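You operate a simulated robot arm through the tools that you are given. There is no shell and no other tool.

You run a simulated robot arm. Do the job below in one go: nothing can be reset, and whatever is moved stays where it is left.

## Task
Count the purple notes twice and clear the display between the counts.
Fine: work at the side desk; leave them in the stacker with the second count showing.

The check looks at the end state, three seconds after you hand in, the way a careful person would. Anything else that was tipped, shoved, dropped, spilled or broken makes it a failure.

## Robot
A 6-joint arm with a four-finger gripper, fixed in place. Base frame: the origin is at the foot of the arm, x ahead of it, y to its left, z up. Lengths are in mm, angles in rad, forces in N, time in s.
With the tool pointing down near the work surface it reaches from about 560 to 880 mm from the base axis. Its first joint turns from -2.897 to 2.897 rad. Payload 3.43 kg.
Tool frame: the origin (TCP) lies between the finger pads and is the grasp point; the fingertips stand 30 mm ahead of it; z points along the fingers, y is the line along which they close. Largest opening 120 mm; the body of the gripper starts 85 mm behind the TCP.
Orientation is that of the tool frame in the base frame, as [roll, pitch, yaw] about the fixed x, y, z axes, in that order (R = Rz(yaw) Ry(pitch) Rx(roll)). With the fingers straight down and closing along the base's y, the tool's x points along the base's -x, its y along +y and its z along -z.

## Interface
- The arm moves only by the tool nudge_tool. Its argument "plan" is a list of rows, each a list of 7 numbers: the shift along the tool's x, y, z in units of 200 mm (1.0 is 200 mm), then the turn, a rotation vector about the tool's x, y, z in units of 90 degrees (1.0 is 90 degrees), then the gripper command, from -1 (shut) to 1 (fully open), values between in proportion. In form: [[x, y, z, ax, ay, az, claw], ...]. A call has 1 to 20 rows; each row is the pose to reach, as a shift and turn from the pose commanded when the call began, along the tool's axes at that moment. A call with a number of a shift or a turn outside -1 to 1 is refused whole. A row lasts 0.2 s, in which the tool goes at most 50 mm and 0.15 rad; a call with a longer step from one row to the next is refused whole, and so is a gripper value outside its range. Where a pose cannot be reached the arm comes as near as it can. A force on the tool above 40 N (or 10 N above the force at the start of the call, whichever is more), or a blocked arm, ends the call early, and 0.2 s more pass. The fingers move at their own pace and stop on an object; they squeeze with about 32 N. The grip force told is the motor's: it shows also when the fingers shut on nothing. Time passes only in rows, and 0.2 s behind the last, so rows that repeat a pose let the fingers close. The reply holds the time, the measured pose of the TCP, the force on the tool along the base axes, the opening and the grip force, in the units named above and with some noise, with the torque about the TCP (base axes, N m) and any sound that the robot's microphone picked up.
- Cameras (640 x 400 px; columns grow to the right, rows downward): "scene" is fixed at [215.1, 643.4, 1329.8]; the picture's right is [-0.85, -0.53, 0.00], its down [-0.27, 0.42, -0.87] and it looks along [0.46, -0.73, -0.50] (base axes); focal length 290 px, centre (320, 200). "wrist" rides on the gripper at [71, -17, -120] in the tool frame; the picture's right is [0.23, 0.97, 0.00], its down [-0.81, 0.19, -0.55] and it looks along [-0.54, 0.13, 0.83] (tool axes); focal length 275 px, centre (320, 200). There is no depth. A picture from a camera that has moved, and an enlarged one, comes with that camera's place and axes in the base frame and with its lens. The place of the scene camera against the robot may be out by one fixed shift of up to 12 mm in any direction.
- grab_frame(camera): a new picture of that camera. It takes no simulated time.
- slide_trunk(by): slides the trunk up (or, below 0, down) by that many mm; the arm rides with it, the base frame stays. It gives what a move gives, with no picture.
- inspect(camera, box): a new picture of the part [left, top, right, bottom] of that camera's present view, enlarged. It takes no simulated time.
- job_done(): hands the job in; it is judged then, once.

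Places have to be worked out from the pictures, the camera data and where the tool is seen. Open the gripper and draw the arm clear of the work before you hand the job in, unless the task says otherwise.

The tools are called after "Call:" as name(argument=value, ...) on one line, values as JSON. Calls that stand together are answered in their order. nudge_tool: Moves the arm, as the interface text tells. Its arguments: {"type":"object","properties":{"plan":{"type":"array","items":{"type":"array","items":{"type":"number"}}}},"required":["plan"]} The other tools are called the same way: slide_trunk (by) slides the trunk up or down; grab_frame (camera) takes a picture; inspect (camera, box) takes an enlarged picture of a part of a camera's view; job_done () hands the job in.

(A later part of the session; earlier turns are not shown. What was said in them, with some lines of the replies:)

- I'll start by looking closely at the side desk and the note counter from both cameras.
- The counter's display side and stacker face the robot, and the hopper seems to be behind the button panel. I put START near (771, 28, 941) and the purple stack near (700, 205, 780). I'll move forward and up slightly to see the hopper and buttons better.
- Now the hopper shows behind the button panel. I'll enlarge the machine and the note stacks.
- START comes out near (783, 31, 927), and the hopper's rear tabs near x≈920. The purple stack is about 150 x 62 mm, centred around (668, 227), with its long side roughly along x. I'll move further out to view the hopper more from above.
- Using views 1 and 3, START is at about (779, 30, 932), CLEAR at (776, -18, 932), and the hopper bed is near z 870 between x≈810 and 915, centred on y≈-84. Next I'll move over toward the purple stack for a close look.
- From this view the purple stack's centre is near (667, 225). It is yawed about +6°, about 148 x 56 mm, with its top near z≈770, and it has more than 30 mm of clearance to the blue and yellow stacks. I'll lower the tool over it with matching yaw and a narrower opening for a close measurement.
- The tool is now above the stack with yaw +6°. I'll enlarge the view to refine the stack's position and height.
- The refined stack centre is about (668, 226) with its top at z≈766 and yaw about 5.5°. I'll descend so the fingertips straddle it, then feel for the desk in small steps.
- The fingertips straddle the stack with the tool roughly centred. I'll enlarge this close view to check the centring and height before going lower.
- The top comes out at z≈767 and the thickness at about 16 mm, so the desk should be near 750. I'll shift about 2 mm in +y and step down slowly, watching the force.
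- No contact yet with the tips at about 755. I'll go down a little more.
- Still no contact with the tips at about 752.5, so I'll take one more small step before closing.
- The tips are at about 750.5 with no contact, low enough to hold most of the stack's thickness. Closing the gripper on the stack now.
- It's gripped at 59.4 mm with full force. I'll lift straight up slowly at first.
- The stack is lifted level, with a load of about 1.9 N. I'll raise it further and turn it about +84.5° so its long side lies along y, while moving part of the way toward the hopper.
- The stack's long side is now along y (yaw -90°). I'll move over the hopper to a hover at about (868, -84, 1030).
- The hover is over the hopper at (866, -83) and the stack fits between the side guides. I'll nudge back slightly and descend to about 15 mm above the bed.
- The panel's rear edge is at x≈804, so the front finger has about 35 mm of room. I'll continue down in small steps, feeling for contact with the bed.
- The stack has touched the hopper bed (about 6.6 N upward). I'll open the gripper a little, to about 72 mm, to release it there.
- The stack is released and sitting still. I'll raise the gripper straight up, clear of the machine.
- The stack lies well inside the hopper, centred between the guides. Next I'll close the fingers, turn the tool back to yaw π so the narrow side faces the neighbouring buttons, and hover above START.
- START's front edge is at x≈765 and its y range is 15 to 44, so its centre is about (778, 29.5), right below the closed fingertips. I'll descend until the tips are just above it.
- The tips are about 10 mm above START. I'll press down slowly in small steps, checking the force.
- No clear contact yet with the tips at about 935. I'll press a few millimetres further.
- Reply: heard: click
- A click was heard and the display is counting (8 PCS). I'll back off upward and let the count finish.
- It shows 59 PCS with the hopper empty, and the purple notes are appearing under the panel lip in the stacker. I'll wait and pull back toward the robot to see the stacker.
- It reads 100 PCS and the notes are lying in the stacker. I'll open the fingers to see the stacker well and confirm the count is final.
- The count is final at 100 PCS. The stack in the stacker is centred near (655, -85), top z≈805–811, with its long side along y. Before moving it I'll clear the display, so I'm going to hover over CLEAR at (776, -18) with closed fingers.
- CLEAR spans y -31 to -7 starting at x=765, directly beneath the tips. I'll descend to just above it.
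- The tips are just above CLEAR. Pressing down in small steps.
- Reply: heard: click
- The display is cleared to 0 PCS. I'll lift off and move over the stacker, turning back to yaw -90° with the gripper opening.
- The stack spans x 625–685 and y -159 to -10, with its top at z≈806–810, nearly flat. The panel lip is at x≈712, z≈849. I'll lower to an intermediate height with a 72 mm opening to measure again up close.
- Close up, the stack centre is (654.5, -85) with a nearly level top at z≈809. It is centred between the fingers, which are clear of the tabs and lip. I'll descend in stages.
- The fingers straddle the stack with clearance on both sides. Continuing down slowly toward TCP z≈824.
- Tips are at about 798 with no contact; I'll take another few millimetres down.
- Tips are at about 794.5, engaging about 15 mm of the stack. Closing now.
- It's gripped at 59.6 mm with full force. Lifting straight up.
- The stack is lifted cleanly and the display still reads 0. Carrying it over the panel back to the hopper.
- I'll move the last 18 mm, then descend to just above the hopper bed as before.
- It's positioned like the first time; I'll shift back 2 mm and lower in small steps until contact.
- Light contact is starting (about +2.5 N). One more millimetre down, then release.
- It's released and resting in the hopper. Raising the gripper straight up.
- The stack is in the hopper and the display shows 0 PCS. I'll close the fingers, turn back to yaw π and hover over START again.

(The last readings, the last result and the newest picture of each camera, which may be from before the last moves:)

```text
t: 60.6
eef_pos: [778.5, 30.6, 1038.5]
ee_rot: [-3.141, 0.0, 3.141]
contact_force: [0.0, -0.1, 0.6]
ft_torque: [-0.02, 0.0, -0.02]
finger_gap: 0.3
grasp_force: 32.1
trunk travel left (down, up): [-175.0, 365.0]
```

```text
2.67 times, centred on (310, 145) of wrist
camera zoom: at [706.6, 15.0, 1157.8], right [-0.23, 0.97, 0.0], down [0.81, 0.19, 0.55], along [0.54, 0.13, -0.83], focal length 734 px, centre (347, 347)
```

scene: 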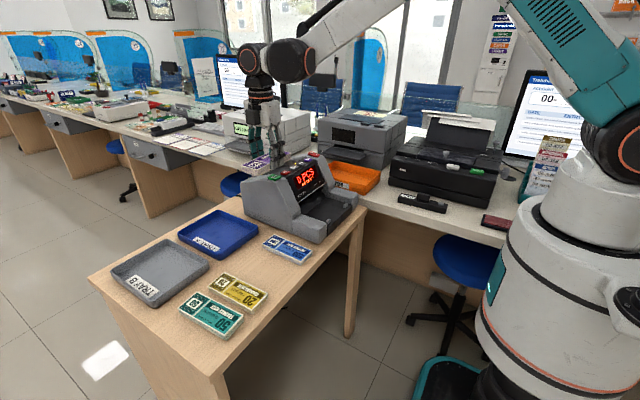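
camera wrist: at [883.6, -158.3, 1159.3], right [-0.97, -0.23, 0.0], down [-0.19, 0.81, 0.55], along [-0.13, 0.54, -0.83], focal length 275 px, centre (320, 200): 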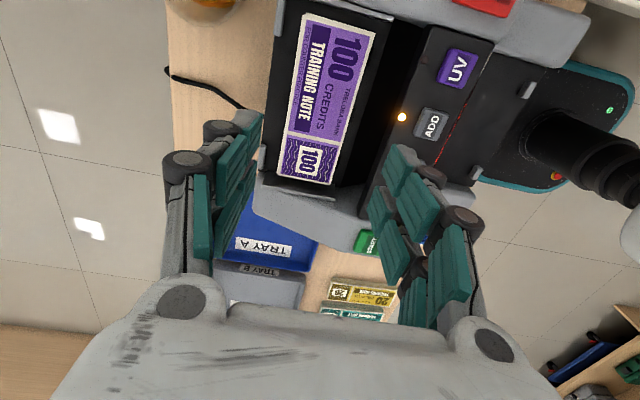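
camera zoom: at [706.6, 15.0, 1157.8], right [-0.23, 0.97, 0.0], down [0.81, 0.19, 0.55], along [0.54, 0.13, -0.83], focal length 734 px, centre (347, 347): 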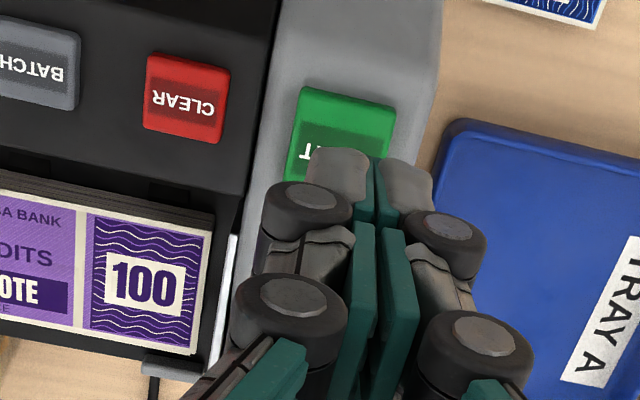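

I'm above START again at about (779, 31). Descending to just above it.

Call:
nudge_tool(plan=[[0.004, -0.005, 0.1, 0, 0, 0, -1], [0.004, -0.005, 0.2, 0, 0, 0, -1], [0.004, -0.005, 0.29, 0, 0, 0, -1], [0.004, -0.005, 0.34, 0, 0, 0, -1], [0.004, -0.005, 0.34, 0, 0, 0, -1]])

Call:
inspect(camera="scene", box=[240, 120, 340, 220])

```text
t: 61.8
eef_pos: [779.3, 29.6, 969.4]
ee_rot: [-3.14, 0.0, -3.14]
contact_force: [0.6, 0.2, 0.4]
ft_torque: [0.02, -0.02, -0.02]
finger_gap: 0.1
grasp_force: 32.3
trunk travel left (down, up): [-175.0, 365.0]
```

```text
4.00 times, centred on (290, 170) of scene
camera zoom: at [215.1, 643.4, 1329.8], right [-0.85, -0.53, 0.0], down [-0.27, 0.42, -0.87], along [0.46, -0.73, -0.5], focal length 1159 px, centre (440, 320)
```

zoom: 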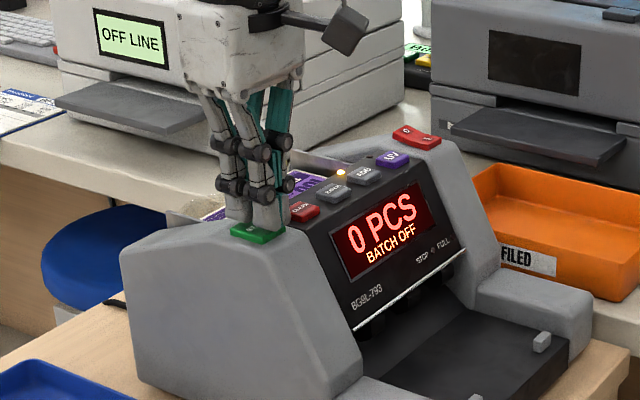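

The tips are just over START and the display reads 0. Pressing slowly.

Call:
nudge_tool(plan=[[0, 0, 0.01, 0, 0, 0, -1], [0, 0, 0.02, 0, 0, 0, -1], [0, 0, 0.03, 0, 0, 0, -1]])

```text
t: 62.6
eef_pos: [776.8, 29.3, 964.5]
ee_rot: [-3.141, 0.001, 3.141]
contact_force: [0.1, 0.5, 0.5]
ft_torque: [0.01, -0.05, 0.0]
finger_gap: 6.1
grasp_force: 33.9
trunk travel left (down, up): [-175.0, 365.0]
```

Call:
inspect(camera="scene", box=[240, 120, 340, 220])

Call:
nudge_tool(plan=[[0, 0, 0.005, 0, 0, 0, -1], [0, 0, 0.01, 0, 0, 0, -1]])

Call:
inspect(camera="scene", box=[240, 120, 340, 220])

```text
4.00 times, centred on (290, 170) of scene
camera zoom: at [215.1, 643.4, 1329.8], right [-0.85, -0.53, 0.0], down [-0.27, 0.42, -0.87], along [0.46, -0.73, -0.5], focal length 1159 px, centre (440, 320)
```

zoom: 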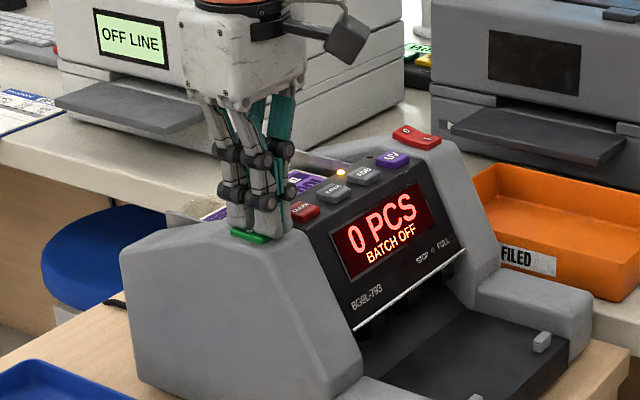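

```text
t: 63.2
eef_pos: [777.5, 30.3, 961.8]
ee_rot: [-3.141, 0.0, 3.141]
contact_force: [-0.4, -1.1, 1.3]
ft_torque: [-0.04, 0.01, -0.01]
finger_gap: 5.8
grasp_force: 33.2
trunk travel left (down, up): [-175.0, 365.0]
heard: click
```

```text
4.00 times, centred on (290, 170) of scene
camera zoom: at [215.1, 643.4, 1329.8], right [-0.85, -0.53, 0.0], down [-0.27, 0.42, -0.87], along [0.46, -0.73, -0.5], focal length 1159 px, centre (440, 320)
```

zoom: 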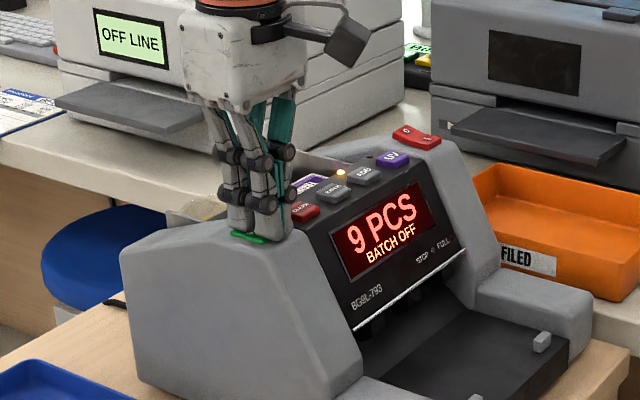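

The second count is running (9 PCS). I'll lift off START straight up and wait for it to finish.

Call:
nudge_tool(plan=[[0, 0, -0.02, 0, 0, 0, -1], [0, 0, -0.1, 0, 0, 0, -1], [0, 0, -0.25, 0, 0, 0, -1], [0, 0, -0.45, 0, 0, 0, -1], [0, 0, -0.65, 0, 0, 0, -1], [0, 0, -0.65, 0, 0, 0, -1], [0, 0, -0.65, 0, 0, 0, -1], [0, 0, -0.65, 0, 0, 0, -1], [0, 0, -0.65, 0, 0, 0, -1], [0, 0, -0.65, 0, 0, 0, -1], [0, 0, -0.65, 0, 0, 0, -1], [0, 0, -0.65, 0, 0, 0, -1], [0, 0, -0.65, 0, 0, 0, -1], [0, 0, -0.65, 0, 0, 0, -1], [0, 0, -0.65, 0, 0, 0, -1], [0, 0, -0.65, 0, 0, 0, -1]])

Call:
inspect(camera="scene", box=[230, 120, 370, 250])

```text
t: 66.6
eef_pos: [776.0, 31.0, 1091.4]
ee_rot: [3.141, 0.0, 3.141]
contact_force: [0.1, -0.9, -0.5]
ft_torque: [-0.01, -0.01, 0.02]
finger_gap: 0.1
grasp_force: 33.4
trunk travel left (down, up): [-175.0, 365.0]
```

```text
3.08 times, centred on (300, 185) of scene
camera zoom: at [215.1, 643.4, 1329.8], right [-0.85, -0.53, 0.0], down [-0.27, 0.42, -0.87], along [0.46, -0.73, -0.5], focal length 892 px, centre (382, 246)
```

zoom: 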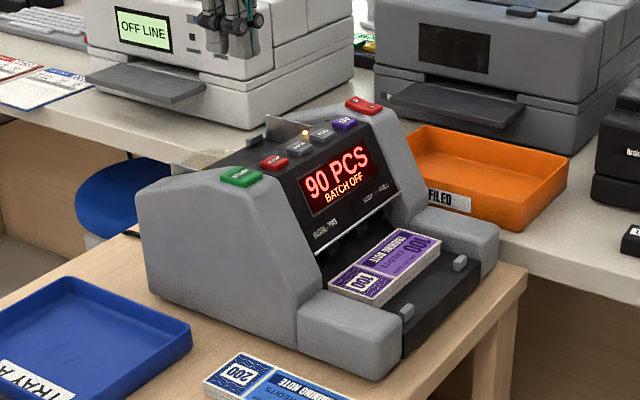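

It's at 90 PCS and still feeding out. I'll draw the arm back, high and clear of the work, with the gripper opening while the count finishes.

Call:
nudge_tool(plan=[[0.15, 0.0, -0.15, 0, 0, 0, -1], [0.35, -0.05, -0.25, 0, 0, 0, -0.5], [0.55, -0.1, -0.35, 0, 0, 0, 0], [0.75, -0.2, -0.42, 0, 0, 0, 0.5], [0.93, -0.3, -0.5, 0, 0, 0, 1], [1.0, -0.4, -0.58, 0, 0, 0, 1], [1.0, -0.4, -0.58, 0, 0, 0, 1], [1.0, -0.4, -0.58, 0, 0, 0, 1], [1.0, -0.4, -0.58, 0, 0, 0, 1], [1.0, -0.4, -0.58, 0, 0, 0, 1]])

Call:
grab_frame(camera="scene")

Call:
inspect(camera="scene", box=[230, 130, 370, 250])

Call:
grab_frame(camera="wrist")

```text
t: 68.8
eef_pos: [579.0, -50.4, 1206.5]
ee_rot: [-3.141, 0.0, 3.141]
contact_force: [-0.1, -0.3, 1.1]
ft_torque: [0.0, -0.02, 0.02]
finger_gap: 119.9
grasp_force: 0.1
trunk travel left (down, up): [-175.0, 365.0]
```

```text
taken
```

scene: 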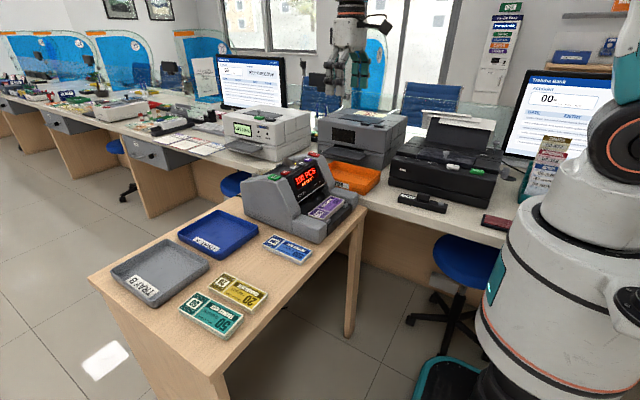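

```text
3.33 times, centred on (300, 190) of scene
camera zoom: at [215.1, 643.4, 1329.8], right [-0.85, -0.53, 0.0], down [-0.27, 0.42, -0.87], along [0.46, -0.73, -0.5], focal length 966 px, centre (387, 233)
```

zoom: 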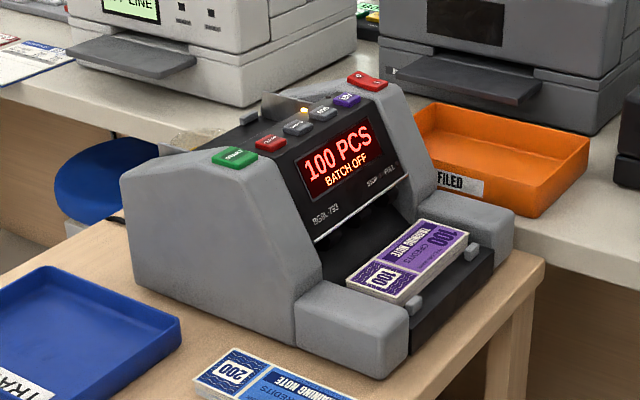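

```text
taken
camera wrist: at [507.5, -68.0, 1327.1], right [-0.23, 0.97, 0.0], down [0.81, 0.19, 0.55], along [0.54, 0.13, -0.83], focal length 275 px, centre (320, 200)
```

wrist: 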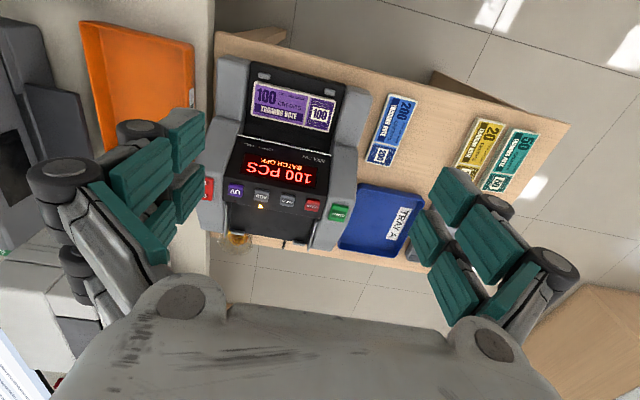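

The display reads 100 PCS with the purple notes in the stacker, and the arm is clear with the gripper open. I'll wait a bit longer to confirm nothing changes.

Call:
nudge_tool(plan=[[0, 0, 0, 0, 0, 0, 1], [0, 0, 0, 0, 0, 0, 1], [0, 0, 0, 0, 0, 0, 1], [0, 0, 0, 0, 0, 0, 1], [0, 0, 0, 0, 0, 0, 1], [0, 0, 0, 0, 0, 0, 1]])

Call:
inspect(camera="wrist", box=[190, 30, 430, 260])

Call:
inspect(camera="scene", box=[90, 150, 380, 340])

```text
t: 70.2
eef_pos: [579.4, -53.0, 1207.1]
ee_rot: [-3.141, -0.001, 3.141]
contact_force: [-0.5, -0.3, -1.2]
ft_torque: [0.01, 0.03, 0.0]
finger_gap: 120.1
grasp_force: 0.0
trunk travel left (down, up): [-175.0, 365.0]
```

```text
1.74 times, centred on (310, 145) of wrist
camera zoom: at [507.5, -68.1, 1327.1], right [-0.23, 0.97, 0.0], down [0.81, 0.19, 0.55], along [0.54, 0.13, -0.83], focal length 479 px, centre (337, 296)
```

zoom: 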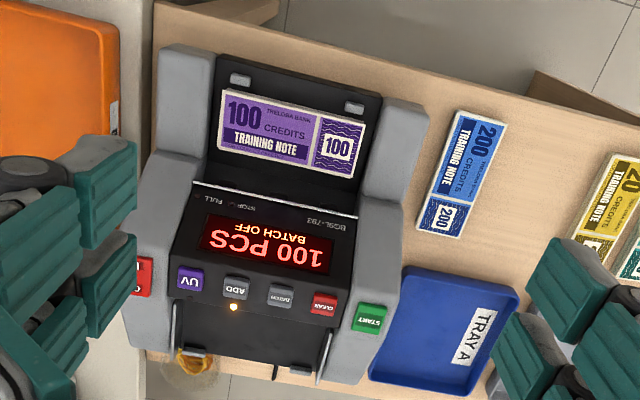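

```text
2.11 times, centred on (235, 245) of scene
camera zoom: at [215.1, 643.4, 1329.8], right [-0.85, -0.53, 0.0], down [-0.27, 0.42, -0.87], along [0.46, -0.73, -0.5], focal length 610 px, centre (499, 105)
```

zoom: 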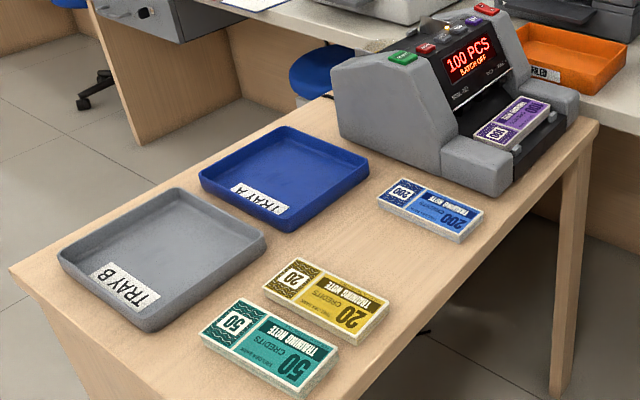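

The display is steady at 100 PCS on the second count, with the hopper empty and the purple notes in the stacker. The other stacks and trays look undisturbed, the gripper is open and the arm is clear, so I'm handing in.

Call:
job_done()

```text
The job is handed in.
```

I counted the purple notes twice at the side desk, and both counts came to 100 PCS. I cleared the display to 0 PCS between the two counts.

The notes are in the stacker with the second count showing. The other note stacks and trays looked undisturbed in the last pictures. I left the gripper open and the arm clear of the work before handing in.
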